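You operate a simulated robot arm through the tools that you are given. There is no shell and no other tool. Be economical: measure what you need, move in short steps, check, and stop when the job is done.

You run a simulated two-armed robot. Do the job below in one go: nothing can be reset, and whatever is moved stays where it is left.

## Task
Take the white carton labelled "belts" from the top of the small grey table and put it on the middle of the green-legged table. Stack the brown carton that says "bolts" from the short island bench top on top of the brown carton marked "seals". Put the orange scoop on the short island bench top away on the top of the two-tier table. Carry the teal tray with both arms and set it on the shelf of the two-tier table. Take the teal pad and leave it on the packing bench top. Put the green pad on the shelf under the green-legged table. Fetch the blue-banded bag and set it on the top of the low steel table. Put the white-banded bag on the left top of the tank table. Take the grey cap and leave it on the long island bench top. Fetch the long flat bar and set it in the red bin. Take the green-handled basket on the inside of the large steel tray and put it away on the grate on the drip pan. Close the hot rinse heater door. Push the soak tank cover shut. Any order will do. Set down upright: white carton, blue-banded bag, white-banded bag, green-handled basket.

The check looks at the end state, three seconds after you hand in, the way a careful person would. Anything else that was tipped, shoved, dropped, spilled or broken makes it a failure. A push-on lid holds only when it is set on centred and level and pressed home; a screw cap is set on level and turned clockwise until tight.

## Robot
Two 7-joint arms with two-finger parallel grippers on one trunk, on a base that drives. Base frame: it is fixed to the floor where the robot stands at the start and does not move with it; the origin is under the middle of the robot, x ahead of it, y to its left, z up; the surface under the hand at the start is at about z = 800. Units: mm, degrees, N and s.
The left shoulder is at the start at [62, 198, 1079], the right one opposite. With the tool pointing down near the work surface each hand reaches from about 300 to 720 mm from the robot's upright axis, wherever it stands, measured 20 degrees to its own side. Places, roughly: blue-banded bag (11x8x13 cm) [-1600, 3000, 800]; brown carton [-750, 2500, 750]; grate on the drip pan (16x34 cm) [180, 5120, 840]; green pad (8x6x5 cm) [-5000, 1600, 500]; green-handled basket (15x19x32 cm) [-4200, 1500, 600]; grey cap (13x8x6 cm) [200, 4500, 800]; hot rinse heater door [-9400, -500, 800]; left top of the tank table [400, 7300, 800]; long flat bar (3x4x17 cm) [300, 7300, 900]; long island bench top [-3100, 5900, 800]; middle of the green-legged table [-2400, 1200, 800]; orange scoop (10x9x10 cm) [-1100, 2500, 800]; packing bench top [-8400, 8400, 800]; red bin (17x12x8 cm) [-3700, 5600, 800]; shelf of the two-tier table [-5800, 5700, 300]; shelf under the green-legged table [-2400, 1200, 300]; soak tank cover [-9900, 100, 1100]; teal pad (10x8x4 cm) [-4100, 6200, 800]; teal tray (29x16x5 cm) [-5700, 5500, 800]; top of the low steel table [-3200, 1400, 600]; top of the two-tier table [-5800, 5700, 700]; white carton [500, 250, 750]; white-banded bag (11x8x13 cm) [-1200, 2900, 800]. Payload 1.57 kg a hand.
The tool frame of a hand sits at the grasp point between the pads (the TCP): z along the fingers, y along the line on which they close. The tips reach 30 mm beyond it. Largest opening 110 mm; finger width 24, thickness 12; the body of the gripper, 48 by 112 mm, starts 78 mm behind the TCP.
Orientation is that of the tool frame in the base frame, as [roll, pitch, yaw] about the fixed x, y, z axes, in that order (R = Rz(yaw) Ry(pitch) Rx(roll)). With the fingers straight down and closing along the base's y, the tool's x points along the base's -x, its y along +y and its z along -z.

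## Interface
- The arms move only by the tool apply_moves. It takes "left_increments", "right_increments" or both (then of equal length, played together; a hand with none holds still); each is one flat list of numbers, 7 for each row, row after row: the turn, a rotation vector about the base's x, y, z in units of 45 degrees (1.0 is 45 degrees), then the shift along the base's x, y, z in units of 100 mm (1.0 is 100 mm), then the opening, from 0 (shut) to 1 (fully open). In form: [ax, ay, az, x, y, z, jaw, ax, ay, az, x, y, z, jaw, ...]. A call has 1 to 12 rows; each row is the pose to reach, as a shift and turn from the pose commanded when the call began. A call with a number of a shift or a turn outside -1 to 1 is refused whole. A row lasts 0.2 s, in which the tool goes at most 50 mm and 8.6 degrees; a call with a longer step from one row to the next is refused whole, and so is a gripper value outside its range. A pose out of reach is approached as far as the arm can. The call stops where the force on the tool passes 40 N (or 10 N more than at its start, if that is more) or the arm is blocked; 0.2 s more then pass. Each finger travels about 72 mm/s and halts on what it meets, pressing with about 28 N; the grip force reading is that of the motor and also rises with nothing between the fingers. The clock runs only during rows and for 0.2 s after the last one: add rows that repeat a pose to give the fingers time. The reply holds the time, the measured pose of the TCP, the force on the tool along the base axes, the opening and the grip force, in the units named above and with some noise, with the torque about the TCP (base axes, N m) and any sound that the robot's microphone picked up.
- Cameras (640 x 400 px; columns grow to the right, rows downward): "scene" is now at [92.2, 27, 1648.2]; the picture's right is [0.42, -0.91, 0.00], its down [-0.80, -0.38, -0.46] and it looks along [0.42, 0.20, -0.89] (base axes); focal length 289 px, centre (320, 200). "left" rides on the left gripper at [70, -16, -141] in its tool frame; the picture's right is [0.23, 0.97, 0.00], its down [-0.85, 0.20, -0.48] and it looks along [-0.47, 0.11, 0.88] (tool axes); focal length 222 px, centre (320, 200). "right" rides on the right gripper at [70, 16, -141] in its tool frame; the picture's right is [-0.23, 0.97, 0.00], its down [-0.85, -0.20, -0.48] and it looks along [-0.47, -0.11, 0.88] (tool axes); focal length 222 px, centre (320, 200). There is no depth. A picture from a camera that has moved, and an enlarged one, comes with that camera's place and axes in the base frame and with its lens.
- capture(camera): a new picture of that camera. It takes no simulated time.
- raise_lower(by): slides the trunk up (or, below 0, down) by that many mm; the arms and the scene camera ride with it, the base frame stays. It gives what a move gives, with no picture.
- base_move(legs): drives the robot by 1 to 6 legs, each [ahead, left, turn to the left] in mm, mm and degrees, along the robot's own axes; the way and the turn of a leg run together, so that a leg with both is an arc; at most 1500 mm and 180 degrees a leg. The arms and the cameras ride along, it lands a little off, and it stops where it bumps. It gives what a move gives.
- turn_head(pan, tilt): turns the head with the scene camera to pan (to the left, within 86 degrees either way) and tilt (down, from -29 to 69), counted from straight ahead of the robot. It gives what a move gives.
- zoom(camera, box): a new picture of the part [left, top, right, bottom] of that camera's present view, enlarged. It takes no simulated time.
- close_job(): hands the job in; it is judged then, once.

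Go step by step. Nothing tells you exact positions but the pictures and the camera data: compare them with the known pose of the tool, close in by small moves and look again before you grip or let go. The budget is 556 turns and 370 pictures, counting those below and the enlarged ones. Unless the task says otherwise, let go and move clear before handing in, and close with one line.

The tools are called after "Request:" as name(argument=value, ...) on one line, values as JSON. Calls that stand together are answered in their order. apply_moves: Moves the arms, as the interface text tells. Its arguments: {"type":"object","properties":{"left_increments":{"type":"array","items":{"type":"number"}},"right_increments":{"type":"array","items":{"type":"number"}}},"required":[]} The other tools are called the same way: raise_lower (by) slides the trunk up or down; base_move (legs) drives the base; turn_head (pan, tilt) turns the head that bears the scene camera; capture (camera) takes a picture; zoom (camera, box) takes an enlarged picture of a part of a camera's view; close_job () hands the job in.

At the start:

```text
time: 0.0
left_tool_pos: [364.9, 321.3, 1008.9]
left_ee_rot: [180.0, 0.0, -180.0]
left_contact_force: [0.4, -0.7, 0.3]
left_ft_torque: [0.02, -0.04, -0.02]
left_finger_gap: 110.1
left_finger_force: 0.1
right_tool_pos: [371.8, -80.2, 1048.7]
right_ee_rot: [-180.0, 0.0, 180.0]
right_contact_force: [-0.1, 0.3, 0.6]
right_ft_torque: [0.0, 0.01, -0.02]
right_finger_gap: 110.0
right_finger_force: 0.0
trunk travel left (down, up): [-675.0, 315.0]
robot x, y, heading: [3.0, -0.6, -0.2]
head pan, tilt: [25.1, 62.5]
```

scene: 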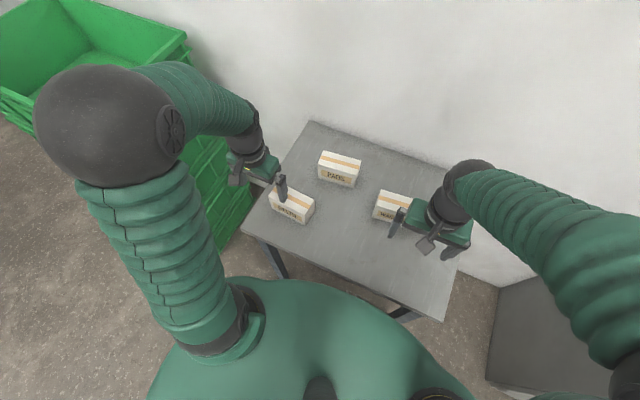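
right: 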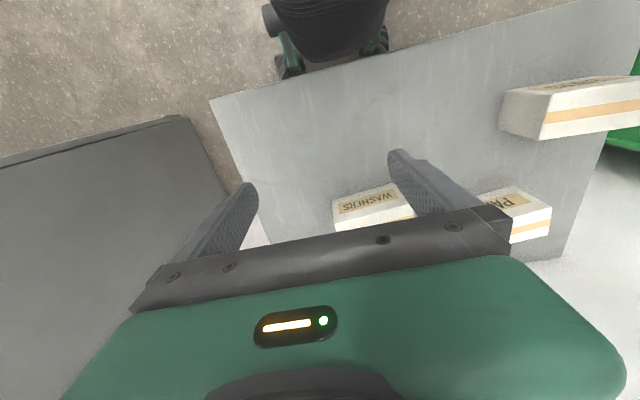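
left: 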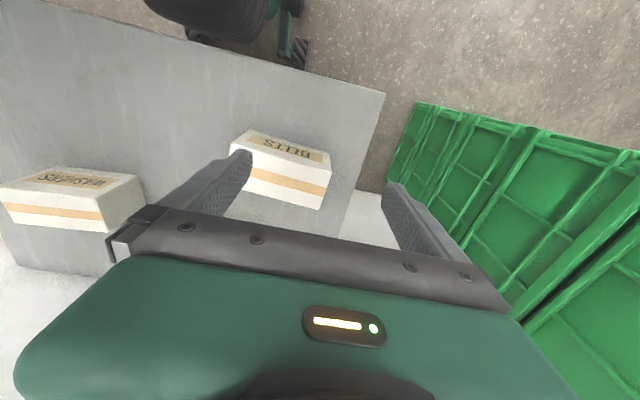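

I see the belts carton just ahead of the left hand. I'll enlarge both views to measure it.

Request:
zoom(camera="scene", box=[220, 130, 380, 230])

Request:
zoom(camera="left", box=[200, 100, 360, 200])

```text
4.00 times, centred on (300, 180) of scene
camera zoom: at [92.2, 27.0, 1648.2], right [0.42, -0.91, 0.0], down [-0.8, -0.38, -0.46], along [0.42, 0.2, -0.89], focal length 1154 px, centre (400, 280)
```

zoom: 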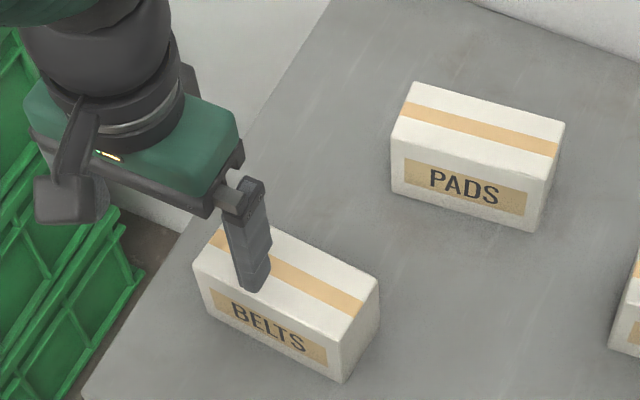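

```text
4.00 times, centred on (280, 150) of left
camera zoom: at [295.1, 304.9, 1149.3], right [-0.23, 0.97, 0.0], down [0.86, 0.2, 0.48], along [0.47, 0.11, -0.88], focal length 888 px, centre (480, 400)
```

zoom: 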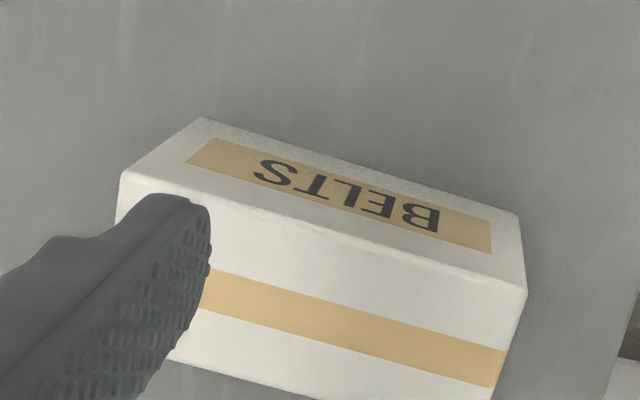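

The belts carton has its top at about z 885, centre about (417, 278) and long side along y. I turn the left hand by 90° so that the fingers close along x.

Request:
apply_moves(left_increments=[0, 0, -0.17, 0.1, -0.1, 0, 1, 0, 0, -0.34, 0.2, -0.2, 0, 1, 0, 0, -0.51, 0.3, -0.3, 0, 1, 0, 0, -0.68, 0.4, -0.4, 0, 1, 0, 0, -0.84, 0.45, -0.4, 0, 1, 0, 0, -1, 0.5, -0.4, 0, 1])

Request:
apply_moves(left_increments=[0, 0, -0.17, 0, 0, 0, 1, 0, 0, -0.34, 0, 0, 0, 1, 0, 0, -0.51, 0, 0, 0, 1, 0, 0, -0.68, 0, 0, 0, 1, 0, 0, -0.85, 0, 0, 0, 1, 0, 0, -1, 0, 0, 0, 1])

Request:
capture(camera="left")

```text
time: 1.4
left_tool_pos: [414.0, 282.6, 1009.2]
left_ee_rot: [-179.9, 0.1, 134.8]
left_contact_force: [-0.5, -0.4, 0.4]
left_ft_torque: [0.01, -0.02, 0.01]
left_finger_gap: 110.1
left_finger_force: 0.1
right_tool_pos: [372.2, -80.1, 1049.0]
right_ee_rot: [179.9, 0.1, -180.0]
right_contact_force: [-0.4, -0.9, 1.4]
right_ft_torque: [-0.01, -0.02, 0.0]
right_finger_gap: 109.7
right_finger_force: 0.1
trunk travel left (down, up): [-675.0, 315.0]
robot x, y, heading: [1.4, -0.9, -0.0]
head pan, tilt: [25.1, 62.5]
```

```text
time: 2.8
left_tool_pos: [413.7, 280.2, 1009.0]
left_ee_rot: [-179.9, 0.2, 90.0]
left_contact_force: [-0.6, 0.9, -0.1]
left_ft_torque: [0.0, 0.01, 0.01]
left_finger_gap: 110.4
left_finger_force: 0.1
right_tool_pos: [371.6, -79.9, 1049.3]
right_ee_rot: [180.0, -0.1, 180.0]
right_contact_force: [0.8, 0.1, -0.5]
right_ft_torque: [-0.04, 0.03, -0.02]
right_finger_gap: 110.0
right_finger_force: 0.2
trunk travel left (down, up): [-675.0, 315.0]
robot x, y, heading: [-1.8, 2.4, 0.0]
head pan, tilt: [25.1, 62.5]
```

```text
364 pictures are left
camera left: at [397.8, 349.9, 1149.5], right [0.97, 0.23, 0.0], down [0.2, -0.85, 0.48], along [0.11, -0.47, -0.88], focal length 222 px, centre (320, 200)
```

left: 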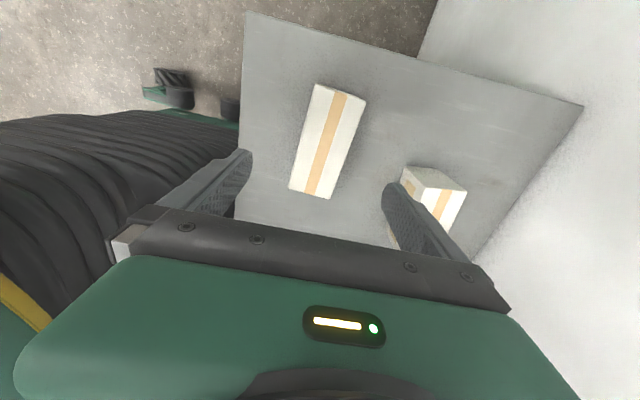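

Carton centre confirmed near (420, 279), turned about -3°. I go down in two stages.

Request:
apply_moves(left_increments=[0, 0, -0.03, 0.03, 0, -0.35, 1, 0, 0, -0.07, 0.06, -0.01, -0.7, 1])

Request:
capture(camera="left")

Request:
capture(camera="scene")

```text
time: 3.4
left_tool_pos: [421.5, 280.5, 937.9]
left_ee_rot: [-179.9, 0.1, 86.8]
left_contact_force: [0.5, -0.2, -0.6]
left_ft_torque: [-0.01, 0.0, -0.03]
left_finger_gap: 109.9
left_finger_force: 0.1
right_tool_pos: [373.4, -78.2, 1048.6]
right_ee_rot: [-179.8, -0.1, 180.0]
right_contact_force: [0.6, 0.1, -0.9]
right_ft_torque: [0.02, 0.01, 0.01]
right_finger_gap: 109.9
right_finger_force: 0.0
trunk travel left (down, up): [-675.0, 315.0]
robot x, y, heading: [-2.3, -1.3, 0.1]
head pan, tilt: [25.1, 62.5]
```

```text
363 pictures are left
camera left: at [409.7, 351.0, 1079.1], right [0.98, 0.17, 0.0], down [0.15, -0.86, 0.48], along [0.08, -0.47, -0.88], focal length 222 px, centre (320, 200)
```

left: 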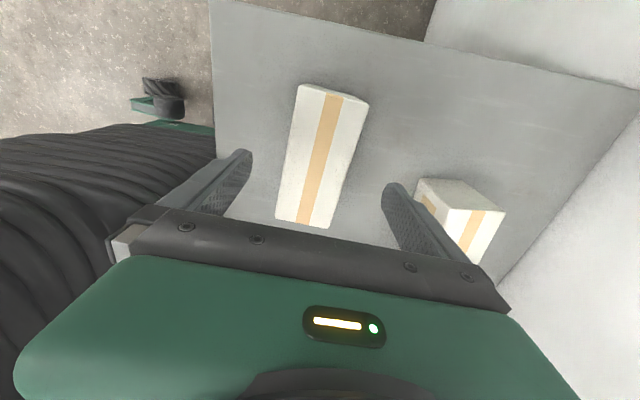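

```text
362 pictures are left
camera scene: at [94.8, 28.4, 1648.1], right [0.42, -0.91, 0.0], down [-0.8, -0.38, -0.46], along [0.42, 0.2, -0.89], focal length 289 px, centre (320, 200)
```

scene: 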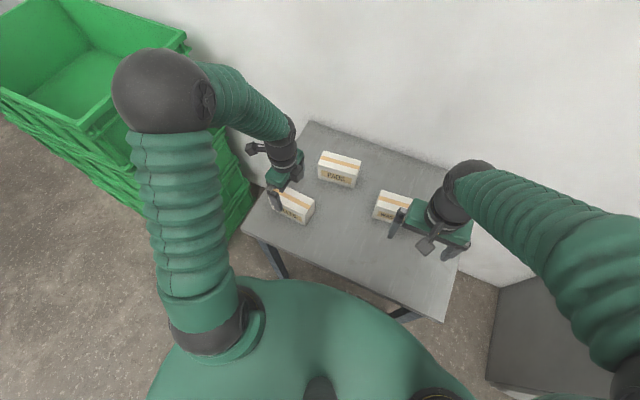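

The carton lies between the fingers. I lower and grip it.

Request:
apply_moves(left_increments=[0, 0, 0, 0, 0, -0.45, 1, 0, 0, 0, 0, 0, -0.9, 1, 0, 0, 0, 0, 0, -0.9, 0, 0, 0, 0, 0, 0, -0.9, 0, 0, 0, 0, 0, 0, -0.9, 0, 0, 0, 0, 0, 0, -0.9, 0, 0, 0, 0, 0, 0, -0.6, 0, 0, 0, 0, 0, 0, -0.3, 0, 0, 0, 0, 0, 0, 0, 0, 0, 0, 0, 0, 0, 0.4, 0, 0, 0, 0, 0, 0, 0.8, 0])

Request:
turn_head(pan=86, tilt=15)

Request:
capture(camera="scene")

Request:
capture(camera="left")

```text
time: 5.8
left_tool_pos: [415.3, 282.2, 1018.1]
left_ee_rot: [-180.0, 0.1, 86.8]
left_contact_force: [-0.1, -0.5, -3.3]
left_ft_torque: [0.01, 0.0, -0.01]
left_finger_gap: 59.9
left_finger_force: 28.4
right_tool_pos: [370.6, -79.9, 1050.2]
right_ee_rot: [-179.9, 0.1, -179.9]
right_contact_force: [-0.8, -0.5, 0.6]
right_ft_torque: [-0.02, -0.01, 0.03]
right_finger_gap: 109.9
right_finger_force: 0.1
trunk travel left (down, up): [-675.0, 315.0]
robot x, y, heading: [-1.2, 2.2, -0.3]
head pan, tilt: [25.1, 62.5]
```

```text
time: 7.1
left_tool_pos: [416.2, 283.7, 1018.2]
left_ee_rot: [-179.9, 0.2, 86.7]
left_contact_force: [-0.9, -0.5, -3.2]
left_ft_torque: [0.02, 0.0, 0.0]
left_finger_gap: 59.9
left_finger_force: 28.2
right_tool_pos: [372.4, -79.5, 1049.9]
right_ee_rot: [-180.0, 0.0, -179.9]
right_contact_force: [0.8, -0.2, -0.4]
right_ft_torque: [0.01, -0.03, 0.0]
right_finger_gap: 110.2
right_finger_force: 0.1
trunk travel left (down, up): [-675.0, 315.0]
robot x, y, heading: [-2.4, 0.1, 0.1]
head pan, tilt: [85.9, 15.0]
```

```text
361 pictures are left
camera scene: at [41.9, 93.5, 1717.2], right [1.0, -0.07, 0.0], down [-0.02, -0.26, -0.97], along [0.07, 0.96, -0.26], focal length 289 px, centre (320, 200)
```

scene: 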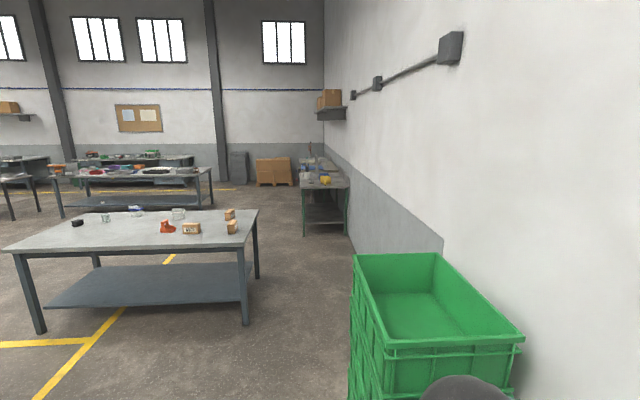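

```text
360 pictures are left
camera left: at [404.4, 353.7, 1157.6], right [0.98, 0.17, 0.0], down [0.15, -0.86, 0.48], along [0.08, -0.47, -0.88], focal length 222 px, centre (320, 200)
```

left: 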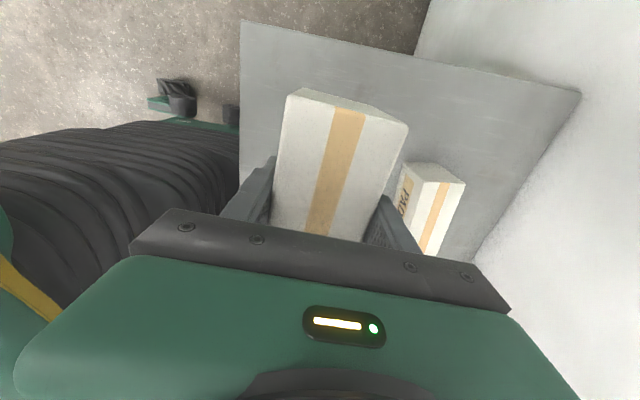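

The carton is held and lifted. I back off a little, turn left and look around to map the room.

Request:
base_move(legs=[[-200, 0, 0], [0, 0, 90]])

Request:
turn_head(pan=60, tilt=15)

Request:
capture(camera="scene")

Request:
turn_head(pan=0, tilt=15)

Request:
capture(camera="scene")

```text
time: 12.4
left_tool_pos: [-466.4, 428.9, 1017.0]
left_ee_rot: [-179.8, 0.1, 174.3]
left_contact_force: [0.2, 0.2, -3.7]
left_ft_torque: [0.0, -0.02, 0.05]
left_finger_gap: 60.0
left_finger_force: 27.9
right_tool_pos: [-105.9, 368.4, 1048.6]
right_ee_rot: [-180.0, 0.0, -92.7]
right_contact_force: [0.9, -0.7, -0.4]
right_ft_torque: [0.02, 0.02, -0.04]
right_finger_gap: 109.9
right_finger_force: 0.1
trunk travel left (down, up): [-675.0, 315.0]
robot x, y, heading: [-199.4, 4.7, 87.1]
head pan, tilt: [85.9, 15.0]
```

```text
time: 13.3
left_tool_pos: [-466.8, 428.5, 1017.9]
left_ee_rot: [180.0, 0.2, 174.3]
left_contact_force: [0.4, 0.0, -2.4]
left_ft_torque: [0.0, -0.01, 0.0]
left_finger_gap: 59.7
left_finger_force: 28.6
right_tool_pos: [-106.3, 367.7, 1050.4]
right_ee_rot: [-179.9, 0.0, -92.7]
right_contact_force: [0.3, -0.2, -0.3]
right_ft_torque: [0.02, -0.03, 0.02]
right_finger_gap: 110.1
right_finger_force: 0.0
trunk travel left (down, up): [-675.0, 315.0]
robot x, y, heading: [-200.7, 1.9, 87.5]
head pan, tilt: [60.0, 15.0]
```

```text
359 pictures are left
camera scene: at [-279.0, 82.6, 1717.2], right [0.54, 0.84, 0.0], down [0.22, -0.14, -0.97], along [-0.81, 0.52, -0.26], focal length 289 px, centre (320, 200)
```

scene: 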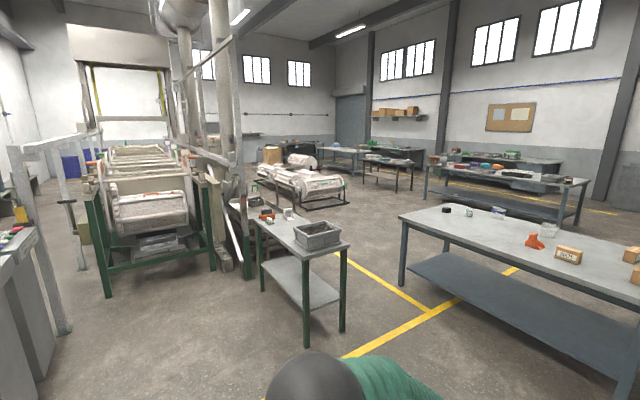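

```text
time: 14.7
left_tool_pos: [-465.6, 427.8, 1017.7]
left_ee_rot: [-179.9, 0.1, 174.3]
left_contact_force: [-0.3, 0.8, -3.2]
left_ft_torque: [0.02, 0.03, 0.01]
left_finger_gap: 59.7
left_finger_force: 27.5
right_tool_pos: [-106.9, 367.3, 1050.3]
right_ee_rot: [180.0, 0.1, -92.6]
right_contact_force: [0.5, 0.0, -0.8]
right_ft_torque: [-0.04, 0.0, -0.02]
right_finger_gap: 110.0
right_finger_force: 0.1
trunk travel left (down, up): [-675.0, 315.0]
robot x, y, heading: [-205.3, -1.0, 87.7]
head pan, tilt: [0.0, 15.0]
```

```text
358 pictures are left
camera scene: at [-196.1, 126.0, 1717.2], right [1.0, -0.04, 0.0], down [-0.01, -0.26, -0.97], along [0.04, 0.96, -0.26], focal length 289 px, centre (320, 200)
```

scene: 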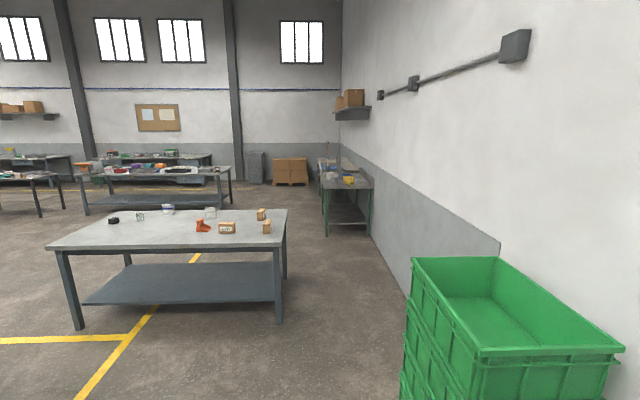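

I can see the green-legged table (top about x -3010..-1885, y 985..1360), the short island bench beyond it, and the rest of the room. I drive to the near side of the green-legged table.

Request:
base_move(legs=[[0, 0, 2.3], [0, 1500, 0], [550, 560, 0]])

Request:
turn_head(pan=12, tilt=45)

Request:
capture(camera="scene")

```text
time: 26.3
left_tool_pos: [-2532.0, 986.6, 1018.5]
left_ee_rot: [180.0, 0.0, 176.1]
left_contact_force: [0.0, 0.1, -3.3]
left_ft_torque: [0.04, 0.04, 0.02]
left_finger_gap: 59.8
left_finger_force: 28.6
right_tool_pos: [-2169.3, 939.1, 1051.5]
right_ee_rot: [-180.0, -0.1, -90.8]
right_contact_force: [-0.4, 0.5, -0.4]
right_ft_torque: [0.01, -0.01, 0.01]
right_finger_gap: 110.2
right_finger_force: 0.0
trunk travel left (down, up): [-675.0, 315.0]
robot x, y, heading: [-2255.1, 566.6, 89.3]
head pan, tilt: [0.0, 15.0]
```

```text
time: 27.3
left_tool_pos: [-2532.9, 988.0, 1018.1]
left_ee_rot: [180.0, 0.1, 176.0]
left_contact_force: [0.1, 0.1, -3.3]
left_ft_torque: [0.05, 0.02, 0.0]
left_finger_gap: 59.9
left_finger_force: 27.6
right_tool_pos: [-2171.1, 939.3, 1050.2]
right_ee_rot: [-180.0, 0.1, -90.8]
right_contact_force: [0.4, -0.2, 0.2]
right_ft_torque: [0.02, -0.01, 0.0]
right_finger_gap: 110.0
right_finger_force: 0.1
trunk travel left (down, up): [-675.0, 315.0]
robot x, y, heading: [-2257.7, 566.8, 89.3]
head pan, tilt: [12.0, 45.0]
```

```text
357 pictures are left
camera scene: at [-2270.5, 680.4, 1670.5], right [0.98, 0.2, 0.0], down [0.14, -0.69, -0.71], along [-0.14, 0.69, -0.71], focal length 289 px, centre (320, 200)
```

scene: 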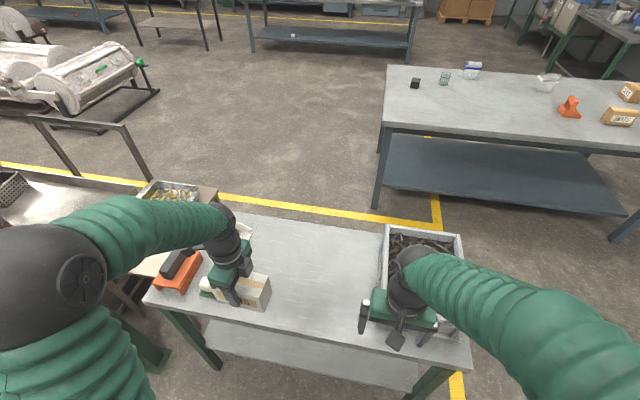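

The middle of the table, about (-2412, 1183), is free. I move the carton above it.

Request:
apply_moves(left_increments=[0, 0, 0.03, 0.25, 0.39, 0, 0, 0, 0, 0.06, 0.5, 0.78, 0, 0, 0, 0, 0.09, 0.75, 1.0, 0, 0, 0, 0, 0.09, 1.0, 1.0, 0, 0, 0, 0, 0.09, 1.0, 1.0, 0, 0])

Request:
apply_moves(left_increments=[0, 0, 0, 0.1, 0.45, 0, 0, 0, 0, 0, 0.2, 0.95, 0, 0, 0, 0, 0, 0.2, 0.95, -0.4, 0, 0, 0, 0, 0.2, 0.95, -0.8, 0])

Request:
capture(camera="left")

Request:
capture(camera="scene")

```text
time: 28.5
left_tool_pos: [-2434.1, 1088.8, 1019.9]
left_ee_rot: [-179.9, -0.1, -179.7]
left_contact_force: [-0.3, 0.6, -2.4]
left_ft_torque: [-0.02, -0.01, 0.0]
left_finger_gap: 60.0
left_finger_force: 27.8
right_tool_pos: [-2169.6, 938.7, 1051.1]
right_ee_rot: [180.0, -0.1, -90.7]
right_contact_force: [0.2, -0.2, 0.5]
right_ft_torque: [0.0, -0.02, 0.03]
right_finger_gap: 110.1
right_finger_force: 0.0
trunk travel left (down, up): [-675.0, 315.0]
robot x, y, heading: [-2256.5, 569.1, 89.4]
head pan, tilt: [12.0, 45.0]
```

```text
refused: row 2 steps farther than a row can; nothing moved
```

```text
356 pictures are left
camera left: at [-2503.4, 1071.3, 1159.6], right [-0.23, 0.97, 0.0], down [0.85, 0.2, 0.48], along [0.47, 0.11, -0.88], focal length 222 px, centre (320, 200)
```

left: 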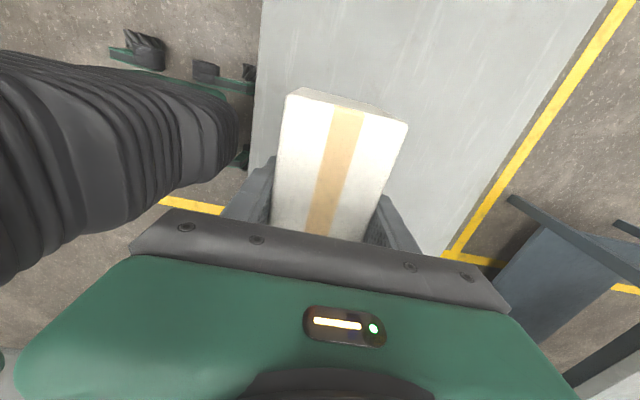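

```text
355 pictures are left
camera scene: at [-2269.7, 681.4, 1670.3], right [0.98, 0.2, 0.0], down [0.14, -0.7, -0.71], along [-0.14, 0.69, -0.71], focal length 289 px, centre (320, 200)
```

scene: 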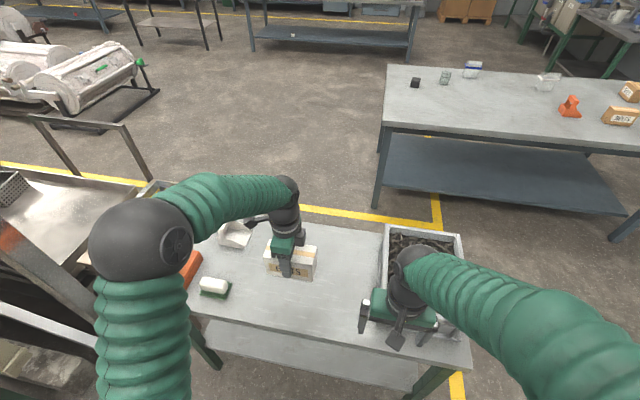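

Now the last shift and down towards the top.

Request:
apply_moves(left_increments=[0, 0, 0, 0.1, 0.45, 0, 0, 0, 0, 0, 0.2, 0.9, 0, 0, 0, 0, 0, 0.2, 0.93, -0.45, 0, 0, 0, 0, 0.2, 0.93, -0.9, 0])

Request:
apply_moves(left_increments=[0, 0, 0, 0, 0, -0.4, 0, 0, 0, 0, 0, 0, -0.7, 0, 0, 0, 0, 0, 0, -0.78, 0])

Request:
capture(camera="left")

```text
time: 29.5
left_tool_pos: [-2414.6, 1177.8, 922.2]
left_ee_rot: [-180.0, 0.1, -179.8]
left_contact_force: [-0.4, 0.8, -3.8]
left_ft_torque: [-0.02, 0.0, -0.01]
left_finger_gap: 59.6
left_finger_force: 28.0
right_tool_pos: [-2169.8, 939.3, 1049.1]
right_ee_rot: [-179.9, 0.0, -90.7]
right_contact_force: [0.4, 0.5, 0.3]
right_ft_torque: [-0.03, 0.01, 0.01]
right_finger_gap: 110.1
right_finger_force: 0.0
trunk travel left (down, up): [-675.0, 315.0]
robot x, y, heading: [-2255.5, 567.8, 89.2]
head pan, tilt: [12.0, 45.0]
```

```text
time: 30.3
left_tool_pos: [-2412.7, 1179.7, 851.3]
left_ee_rot: [179.7, -0.1, -179.9]
left_contact_force: [-0.7, 0.2, 0.9]
left_ft_torque: [-0.05, -0.27, 0.05]
left_finger_gap: 59.5
left_finger_force: 28.1
right_tool_pos: [-2169.9, 937.4, 1050.7]
right_ee_rot: [180.0, 0.2, -90.7]
right_contact_force: [0.4, -0.1, -0.2]
right_ft_torque: [0.01, 0.02, -0.01]
right_finger_gap: 110.0
right_finger_force: 0.0
trunk travel left (down, up): [-675.0, 315.0]
robot x, y, heading: [-2256.1, 569.5, 89.1]
head pan, tilt: [12.0, 45.0]
```

```text
354 pictures are left
camera left: at [-2482.5, 1162.1, 992.2], right [-0.23, 0.97, 0.0], down [0.85, 0.2, 0.48], along [0.47, 0.11, -0.88], focal length 222 px, centre (320, 200)
```

left: 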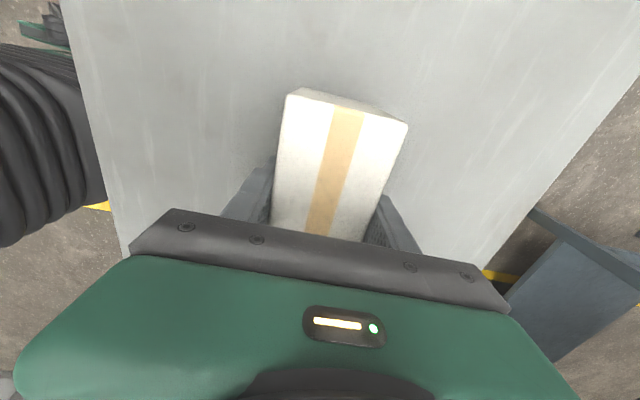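

The carton rests on the top. I open, rise and look for the next items.

Request:
apply_moves(left_increments=[0, 0, 0, 0, 0, -0.02, 0, 0, 0, 0, 0, 0, -0.02, 0.7, 0, 0, 0, 0, 0, -0.02, 1, 0, 0, 0, 0, 0, -0.02, 1, 0, 0, 0, 0, 0, 0.3, 1, 0, 0, 0, 0, 0, 0.7, 1, 0, 0, 0, 0, 0, 1, 1])

Request:
apply_moves(left_increments=[0, 0, 0, -0.1, -0.4, 0.2, 1, 0, 0, 0, -0.3, -0.8, 0.3, 1])

Request:
capture(camera="scene")

Request:
turn_head(pan=-35, tilt=22)

Request:
capture(camera="scene")

```text
time: 31.9
left_tool_pos: [-2415.9, 1179.8, 952.0]
left_ee_rot: [-180.0, 0.1, -179.8]
left_contact_force: [0.3, 0.2, 0.2]
left_ft_torque: [-0.01, -0.01, 0.01]
left_finger_gap: 109.9
left_finger_force: 0.0
right_tool_pos: [-2169.3, 937.1, 1050.6]
right_ee_rot: [-180.0, 0.2, -90.6]
right_contact_force: [0.9, 0.9, 0.9]
right_ft_torque: [0.0, -0.02, -0.02]
right_finger_gap: 110.0
right_finger_force: 0.0
trunk travel left (down, up): [-675.0, 315.0]
robot x, y, heading: [-2260.8, 567.3, 89.5]
head pan, tilt: [12.0, 45.0]
```

```text
time: 32.5
left_tool_pos: [-2444.4, 1098.8, 984.0]
left_ee_rot: [179.8, 0.1, -179.9]
left_contact_force: [0.8, -0.1, 0.2]
left_ft_torque: [0.01, -0.03, 0.0]
left_finger_gap: 109.8
left_finger_force: 0.1
right_tool_pos: [-2170.9, 936.6, 1051.8]
right_ee_rot: [-179.9, 0.2, -90.7]
right_contact_force: [-0.4, 0.3, 0.5]
right_ft_torque: [0.06, 0.01, -0.02]
right_finger_gap: 110.0
right_finger_force: 0.1
trunk travel left (down, up): [-675.0, 315.0]
robot x, y, heading: [-2256.7, 569.6, 89.1]
head pan, tilt: [12.0, 45.0]
```

```text
353 pictures are left
camera scene: at [-2270.7, 676.5, 1670.7], right [0.98, 0.2, 0.0], down [0.14, -0.69, -0.71], along [-0.14, 0.69, -0.71], focal length 289 px, centre (320, 200)
```

scene: 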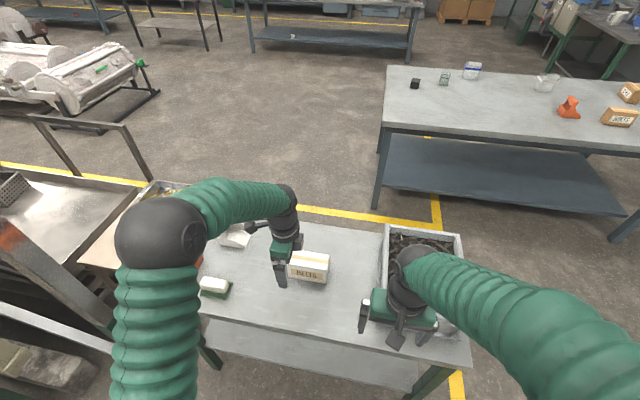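

```text
time: 33.6
left_tool_pos: [-2443.2, 1100.3, 982.5]
left_ee_rot: [179.9, 0.0, -179.8]
left_contact_force: [0.6, 0.1, -0.1]
left_ft_torque: [-0.01, 0.0, -0.02]
left_finger_gap: 109.8
left_finger_force: 0.0
right_tool_pos: [-2169.2, 938.2, 1050.9]
right_ee_rot: [180.0, 0.0, -90.6]
right_contact_force: [-0.2, -1.0, -0.5]
right_ft_torque: [-0.02, 0.01, 0.01]
right_finger_gap: 109.6
right_finger_force: 0.2
trunk travel left (down, up): [-675.0, 315.0]
robot x, y, heading: [-2257.2, 570.0, 89.5]
head pan, tilt: [-35.0, 22.0]
```

```text
352 pictures are left
camera scene: at [-2199.6, 675.6, 1705.9], right [0.81, -0.58, 0.0], down [-0.22, -0.31, -0.93], along [0.54, 0.75, -0.38], focal length 289 px, centre (320, 200)
```

scene: 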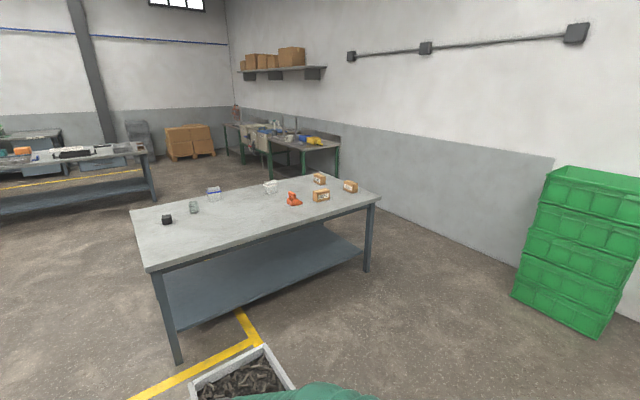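

The carton stands on the middle. Next I check the labels of the brown cartons on the bench.

Request:
zoom(camera="scene", box=[250, 150, 380, 230])

```text
4.92 times, centred on (315, 190) of scene
camera zoom: at [-2199.6, 675.6, 1705.9], right [0.81, -0.58, 0.0], down [-0.22, -0.31, -0.93], along [0.54, 0.75, -0.38], focal length 1421 px, centre (345, 249)
```

zoom: 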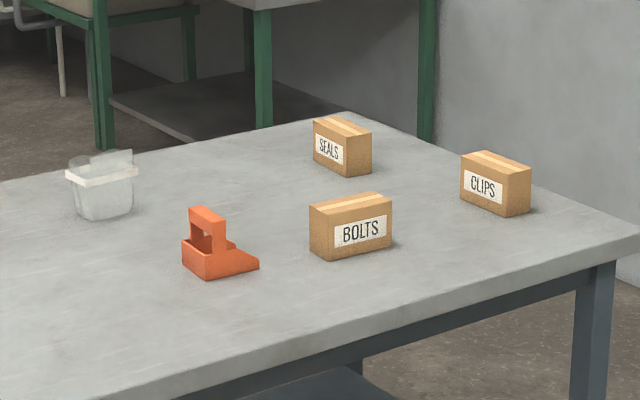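

Bolts is at about (-912, 2463), seals about (-674, 2795), the scoop about (-1140, 2500). I drive to the bench's near side, between scoop and bolts.

Request:
base_move(legs=[[-250, 0, 0.5], [0, -1230, 0], [800, 0, 0], [780, 0, 0]])

Request:
turn_head(pan=0, tilt=50)

Request:
capture(camera="scene")

Request:
capture(camera="right")

Request:
capture(camera="left")

```text
time: 48.8
left_tool_pos: [-1221.9, 2423.5, 982.9]
left_ee_rot: [180.0, 0.0, 179.9]
left_contact_force: [0.1, 0.3, -0.8]
left_ft_torque: [0.0, 0.03, 0.01]
left_finger_gap: 110.1
left_finger_force: 0.1
right_tool_pos: [-950.5, 2261.3, 1050.1]
right_ee_rot: [-180.0, 0.1, -91.0]
right_contact_force: [0.3, -0.4, 0.5]
right_ft_torque: [0.02, 0.0, -0.04]
right_finger_gap: 109.7
right_finger_force: 0.2
trunk travel left (down, up): [-675.0, 315.0]
robot x, y, heading: [-1034.3, 1891.8, 89.0]
head pan, tilt: [-35.0, 22.0]
```

```text
time: 49.8
left_tool_pos: [-1222.0, 2423.0, 983.3]
left_ee_rot: [179.9, 0.1, 179.8]
left_contact_force: [-0.6, -0.5, -0.5]
left_ft_torque: [0.03, -0.01, 0.0]
left_finger_gap: 110.2
left_finger_force: 0.0
right_tool_pos: [-950.4, 2259.6, 1051.3]
right_ee_rot: [-180.0, 0.2, -91.1]
right_contact_force: [0.1, 0.0, 0.3]
right_ft_torque: [0.04, 0.01, -0.01]
right_finger_gap: 110.0
right_finger_force: 0.0
trunk travel left (down, up): [-675.0, 315.0]
robot x, y, heading: [-1035.5, 1889.8, 88.9]
head pan, tilt: [0.0, 50.0]
```

```text
350 pictures are left
camera scene: at [-1033.8, 2000.8, 1663.6], right [1.0, -0.02, 0.0], down [-0.01, -0.77, -0.64], along [0.01, 0.64, -0.77], focal length 289 px, centre (320, 200)
```

scene: 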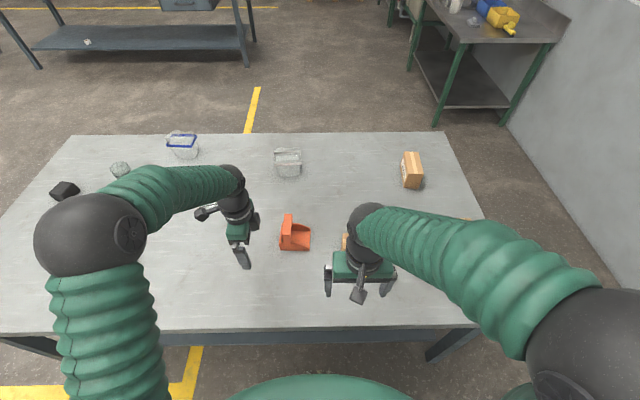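

```text
349 pictures are left
camera right: at [-967.7, 2189.4, 1191.9], right [-0.97, 0.24, 0.0], down [0.21, 0.85, 0.48], along [0.12, 0.47, -0.88], focal length 222 px, centre (320, 200)
```

right: 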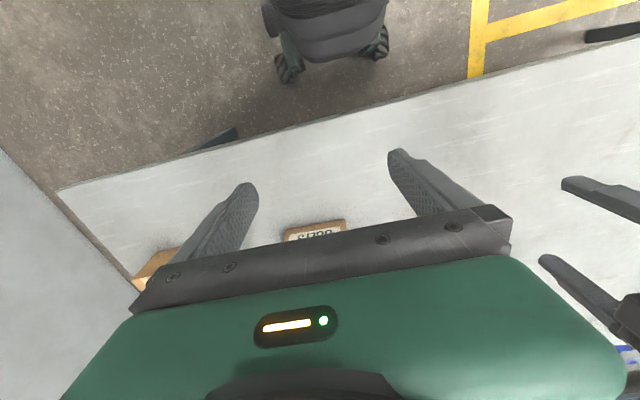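

```text
348 pictures are left
camera left: at [-1292.8, 2406.4, 1123.7], right [-0.23, 0.97, 0.0], down [0.85, 0.2, 0.48], along [0.47, 0.11, -0.88], focal length 222 px, centre (320, 200)
```

left: 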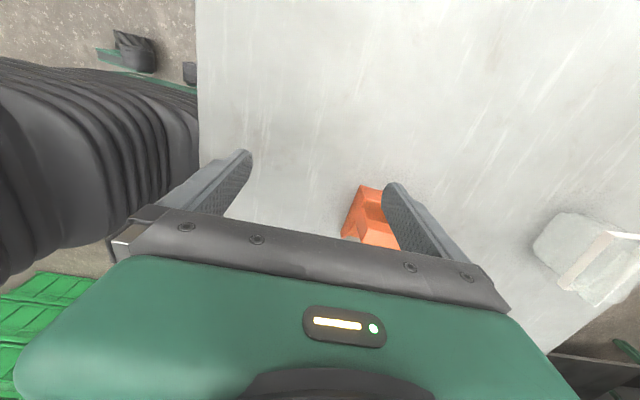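

The arm hides bolts; I bring the right hand over where bolts should be and look straight at it.

Request:
apply_moves(right_increments=[0, 0, 0, 0.2, 0.4, 0, 1, 0, 0, 0, 0.4, 0.8, 0, 1, 0, 0, 0, 0.6, 1, 0, 1])

Request:
apply_moves(right_increments=[0, 0, 0, 0, 0.45, 0, 1, 0, 0, 0, 0, 0.9, 0, 1])

Request:
capture(camera="right")

Request:
capture(camera="scene")

```text
time: 50.6
left_tool_pos: [-1222.1, 2423.0, 983.6]
left_ee_rot: [179.9, 0.0, 180.0]
left_contact_force: [-0.5, -0.5, 0.3]
left_ft_torque: [0.02, -0.02, -0.01]
left_finger_gap: 110.0
left_finger_force: 0.0
right_tool_pos: [-889.4, 2359.1, 1051.0]
right_ee_rot: [180.0, 0.2, -91.0]
right_contact_force: [-0.2, -0.1, -0.8]
right_ft_torque: [0.03, -0.02, 0.0]
right_finger_gap: 110.0
right_finger_force: 0.1
trunk travel left (down, up): [-675.0, 315.0]
robot x, y, heading: [-1038.0, 1891.9, 89.0]
head pan, tilt: [0.0, 50.0]
```

```text
time: 51.2
left_tool_pos: [-1222.4, 2425.2, 982.0]
left_ee_rot: [-179.9, 0.0, 179.9]
left_contact_force: [0.2, 0.1, -0.3]
left_ft_torque: [0.01, 0.03, -0.03]
left_finger_gap: 110.0
left_finger_force: 0.0
right_tool_pos: [-890.9, 2454.1, 1051.2]
right_ee_rot: [-180.0, -0.1, -91.0]
right_contact_force: [-0.5, 0.0, -0.4]
right_ft_torque: [0.02, -0.02, -0.02]
right_finger_gap: 110.5
right_finger_force: 0.0
trunk travel left (down, up): [-675.0, 315.0]
robot x, y, heading: [-1037.3, 1890.9, 89.0]
head pan, tilt: [0.0, 50.0]
```

```text
347 pictures are left
camera right: at [-908.4, 2383.8, 1193.3], right [-0.97, 0.24, 0.0], down [0.21, 0.85, 0.48], along [0.12, 0.46, -0.88], focal length 222 px, centre (320, 200)
```

right: 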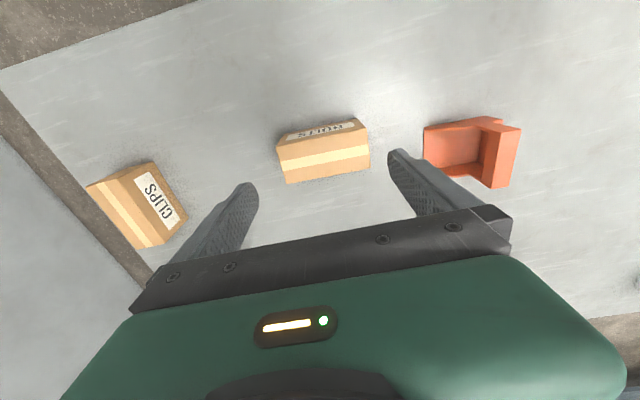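

```text
346 pictures are left
camera scene: at [-1033.7, 2006.3, 1663.1], right [1.0, -0.02, 0.0], down [-0.01, -0.77, -0.64], along [0.01, 0.64, -0.77], focal length 289 px, centre (320, 200)
```

scene: 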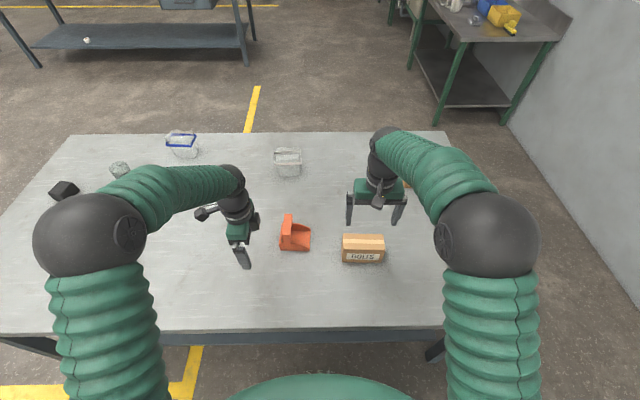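

Bolts: centre about (-889, 2479), top z 885, long side along x. I turn the right hand by 90° above it.

Request:
apply_moves(right_increments=[0, 0, 0.17, 0, 0.1, 0, 1, 0, 0, 0.34, 0, 0.2, 0, 1, 0, 0, 0.51, 0, 0.25, 0, 1, 0, 0, 0.68, 0, 0.25, 0, 1, 0, 0, 0.85, 0, 0.25, 0, 1, 0, 0, 1, 0, 0.25, 0, 1])

Request:
apply_moves(right_increments=[0, 0, 0.17, 0, 0, 0, 1, 0, 0, 0.34, 0, 0, 0, 1, 0, 0, 0.51, 0, 0, 0, 1, 0, 0, 0.68, 0, 0, -0.2, 1, 0, 0, 0.84, 0, 0, -0.5, 1, 0, 0, 0.98, 0, 0, -0.8, 1, 0, 0, 0.98, 0, 0, -1, 1])

Request:
capture(camera="right")

```text
time: 52.6
left_tool_pos: [-1222.7, 2423.3, 983.2]
left_ee_rot: [179.9, -0.1, 179.9]
left_contact_force: [0.5, -0.3, 0.2]
left_ft_torque: [0.01, 0.01, 0.0]
left_finger_gap: 110.0
left_finger_force: 0.1
right_tool_pos: [-890.3, 2476.3, 1050.9]
right_ee_rot: [-180.0, 0.1, -45.8]
right_contact_force: [0.2, 0.4, -0.2]
right_ft_torque: [0.01, -0.02, -0.01]
right_finger_gap: 110.3
right_finger_force: 0.0
trunk travel left (down, up): [-675.0, 315.0]
robot x, y, heading: [-1036.1, 1890.7, 89.1]
head pan, tilt: [0.0, 50.0]
```

```text
time: 54.2
left_tool_pos: [-1222.1, 2423.8, 983.5]
left_ee_rot: [179.9, 0.0, -180.0]
left_contact_force: [-0.1, 1.2, -0.9]
left_ft_torque: [-0.01, 0.0, -0.04]
left_finger_gap: 110.0
left_finger_force: 0.1
right_tool_pos: [-888.9, 2476.1, 948.4]
right_ee_rot: [179.9, 0.1, -1.7]
right_contact_force: [0.2, 1.1, -0.5]
right_ft_torque: [0.0, 0.01, 0.01]
right_finger_gap: 110.3
right_finger_force: 0.0
trunk travel left (down, up): [-675.0, 315.0]
robot x, y, heading: [-1036.5, 1891.7, 89.0]
head pan, tilt: [0.0, 50.0]
```

```text
345 pictures are left
camera right: at [-819.5, 2456.9, 1090.4], right [-0.26, -0.97, 0.0], down [-0.85, 0.23, 0.48], along [-0.47, 0.12, -0.88], focal length 222 px, centre (320, 200)
```

right: 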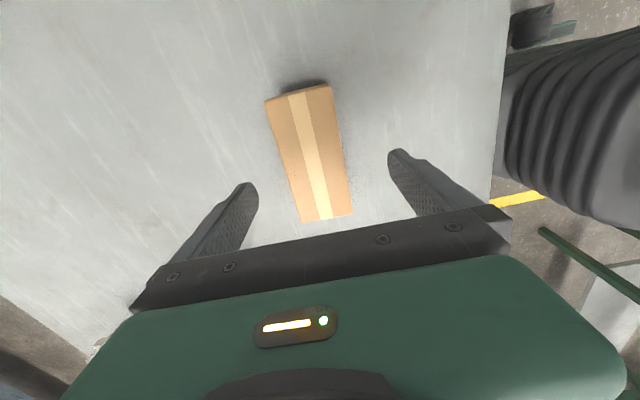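

Bolts is between the fingers; I lower, grip and lift it.

Request:
apply_moves(right_increments=[0, 0, 0, 0.05, 0.05, -0.5, 1, 0, 0, 0, 0.1, 0.05, -1, 1, 0, 0, 0, 0.1, 0.05, -1, 0, 0, 0, 0, 0.1, 0.05, -1, 0, 0, 0, 0, 0.1, 0.05, -1, 0, 0, 0, 0, 0.1, 0.05, -1, 0, 0, 0, 0, 0.1, 0.05, -0.7, 0, 0, 0, 0, 0.1, 0, -0.3, 0, 0, 0, 0, 0.1, 0, 0.1, 0, 0, 0, 0, 0.1, 0, 0.5, 0, 0, 0, 0, 0.1, 0, 0.9, 0])

Request:
capture(camera="right")

Request:
zoom(camera="scene", box=[220, 140, 480, 300])

```text
refused: row 1 steps farther than a row can; nothing moved
```

```text
344 pictures are left
camera right: at [-819.5, 2456.9, 1090.4], right [-0.26, -0.97, 0.0], down [-0.85, 0.23, 0.48], along [-0.47, 0.12, -0.88], focal length 222 px, centre (320, 200)
```

right: 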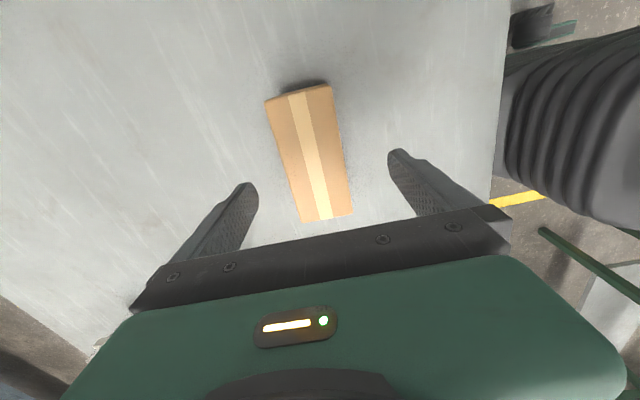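

```text
2.46 times, centred on (350, 220) of scene
camera zoom: at [-1033.2, 2003.2, 1663.4], right [1.0, -0.02, 0.0], down [-0.01, -0.77, -0.64], along [0.01, 0.64, -0.77], focal length 710 px, centre (246, 151)
```

zoom: 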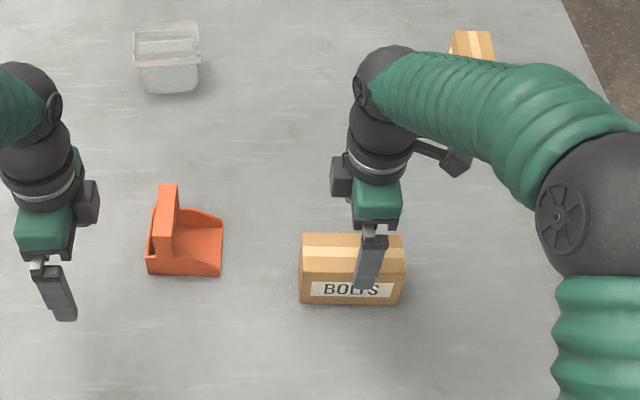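

Request:
apply_moves(right_increments=[0, 0, 0, 0.05, 0.04, -0.45, 1, 0, 0, 0, 0.1, 0.05, -0.9, 1, 0, 0, 0, 0.1, 0.05, -1, 1, 0, 0, 0, 0.1, 0.05, -1, 0, 0, 0, 0, 0.1, 0.05, -1, 0, 0, 0, 0, 0.1, 0.05, -1, 0, 0, 0, 0, 0.1, 0.05, -1, 0, 0, 0, 0, 0.1, 0.05, -0.6, 0, 0, 0, 0, 0.1, 0.05, -0.2, 0, 0, 0, 0, 0.1, 0.05, 0.2, 0, 0, 0, 0, 0.1, 0.05, 0.6, 0, 0, 0, 0, 0.1, 0.05, 1, 0])

Request:
capture(camera="right")

Request:
zoom(camera="left", box=[300, 150, 460, 250])

```text
time: 56.8
left_tool_pos: [-1221.6, 2422.5, 983.8]
left_ee_rot: [179.8, 0.0, 179.9]
left_contact_force: [0.0, 0.1, 0.0]
left_ft_torque: [-0.02, -0.02, 0.02]
left_finger_gap: 110.0
left_finger_force: 0.0
right_tool_pos: [-878.2, 2477.4, 1049.7]
right_ee_rot: [179.9, 0.2, -1.8]
right_contact_force: [0.8, -1.0, -2.6]
right_ft_torque: [0.02, -0.01, -0.01]
right_finger_gap: 59.9
right_finger_force: 28.3
trunk travel left (down, up): [-675.0, 315.0]
robot x, y, heading: [-1038.2, 1890.9, 88.9]
head pan, tilt: [0.0, 50.0]
```

```text
342 pictures are left
camera right: at [-808.7, 2459.7, 1191.4], right [-0.26, -0.97, 0.0], down [-0.85, 0.23, 0.48], along [-0.47, 0.12, -0.88], focal length 222 px, centre (320, 200)
```

right: 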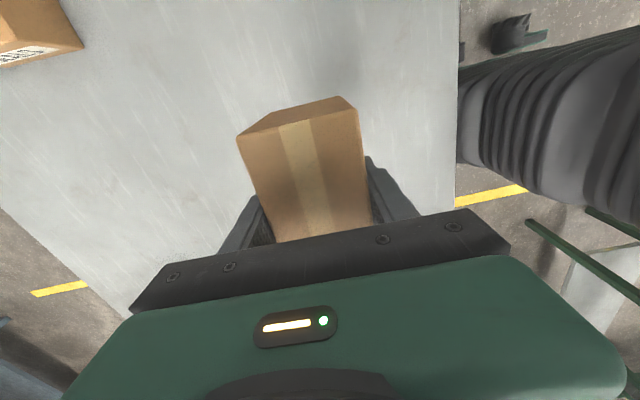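

```text
4.00 times, centred on (380, 200) of left
camera zoom: at [-1292.5, 2406.0, 1124.0], right [-0.23, 0.97, 0.0], down [0.86, 0.2, 0.48], along [0.47, 0.11, -0.88], focal length 888 px, centre (80, 200)
```

zoom: 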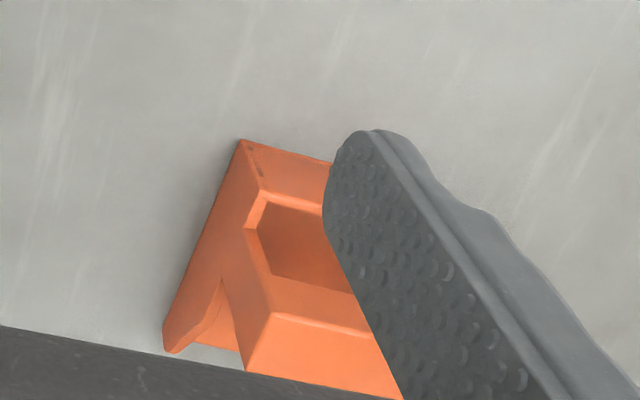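

Bolts is held. I bring the left hand above the scoop to see its shape.

Request:
apply_moves(left_increments=[0, 0, 0, 0.2, 0.3, 0.3, 1, 0, 0, 0, 0.4, 0.5, 0.6, 1, 0, 0, 0, 0.6, 0.7, 0.7, 1])

Request:
capture(camera="left")

Request:
zoom(camera="scene", box=[240, 190, 360, 270])

```text
time: 57.6
left_tool_pos: [-1162.8, 2495.3, 1052.3]
left_ee_rot: [180.0, -0.1, 179.8]
left_contact_force: [0.0, 0.8, -0.3]
left_ft_torque: [-0.01, -0.02, -0.01]
left_finger_gap: 110.0
left_finger_force: 0.0
right_tool_pos: [-876.7, 2481.5, 1049.3]
right_ee_rot: [179.8, 0.1, -1.9]
right_contact_force: [0.1, 0.0, -3.8]
right_ft_torque: [-0.01, -0.04, -0.02]
right_finger_gap: 60.1
right_finger_force: 28.4
trunk travel left (down, up): [-675.0, 315.0]
robot x, y, heading: [-1038.3, 1893.7, 88.8]
head pan, tilt: [0.0, 50.0]
```

```text
340 pictures are left
camera left: at [-1232.2, 2478.4, 1192.8], right [-0.23, 0.97, 0.0], down [0.86, 0.2, 0.48], along [0.47, 0.11, -0.88], focal length 222 px, centre (320, 200)
```

left: 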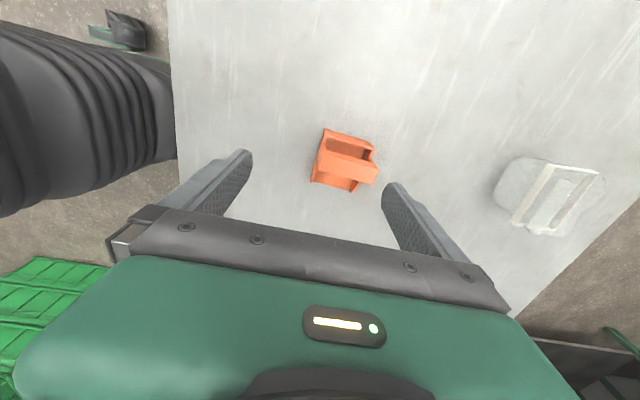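

```text
5.00 times, centred on (300, 230) of scene
camera zoom: at [-1031.3, 2004.8, 1663.2], right [1.0, -0.02, 0.0], down [-0.01, -0.77, -0.64], along [0.01, 0.64, -0.77], focal length 1443 px, centre (420, 50)
```

zoom: 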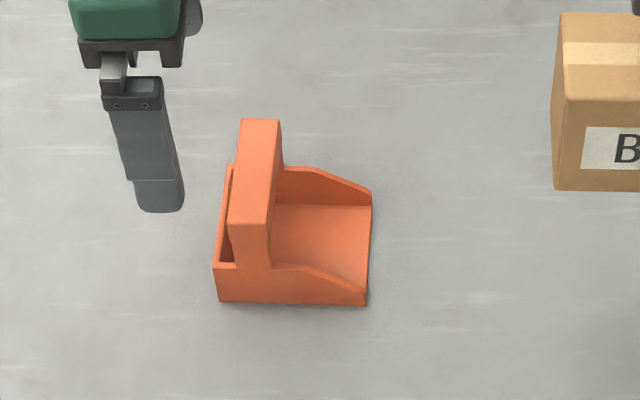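

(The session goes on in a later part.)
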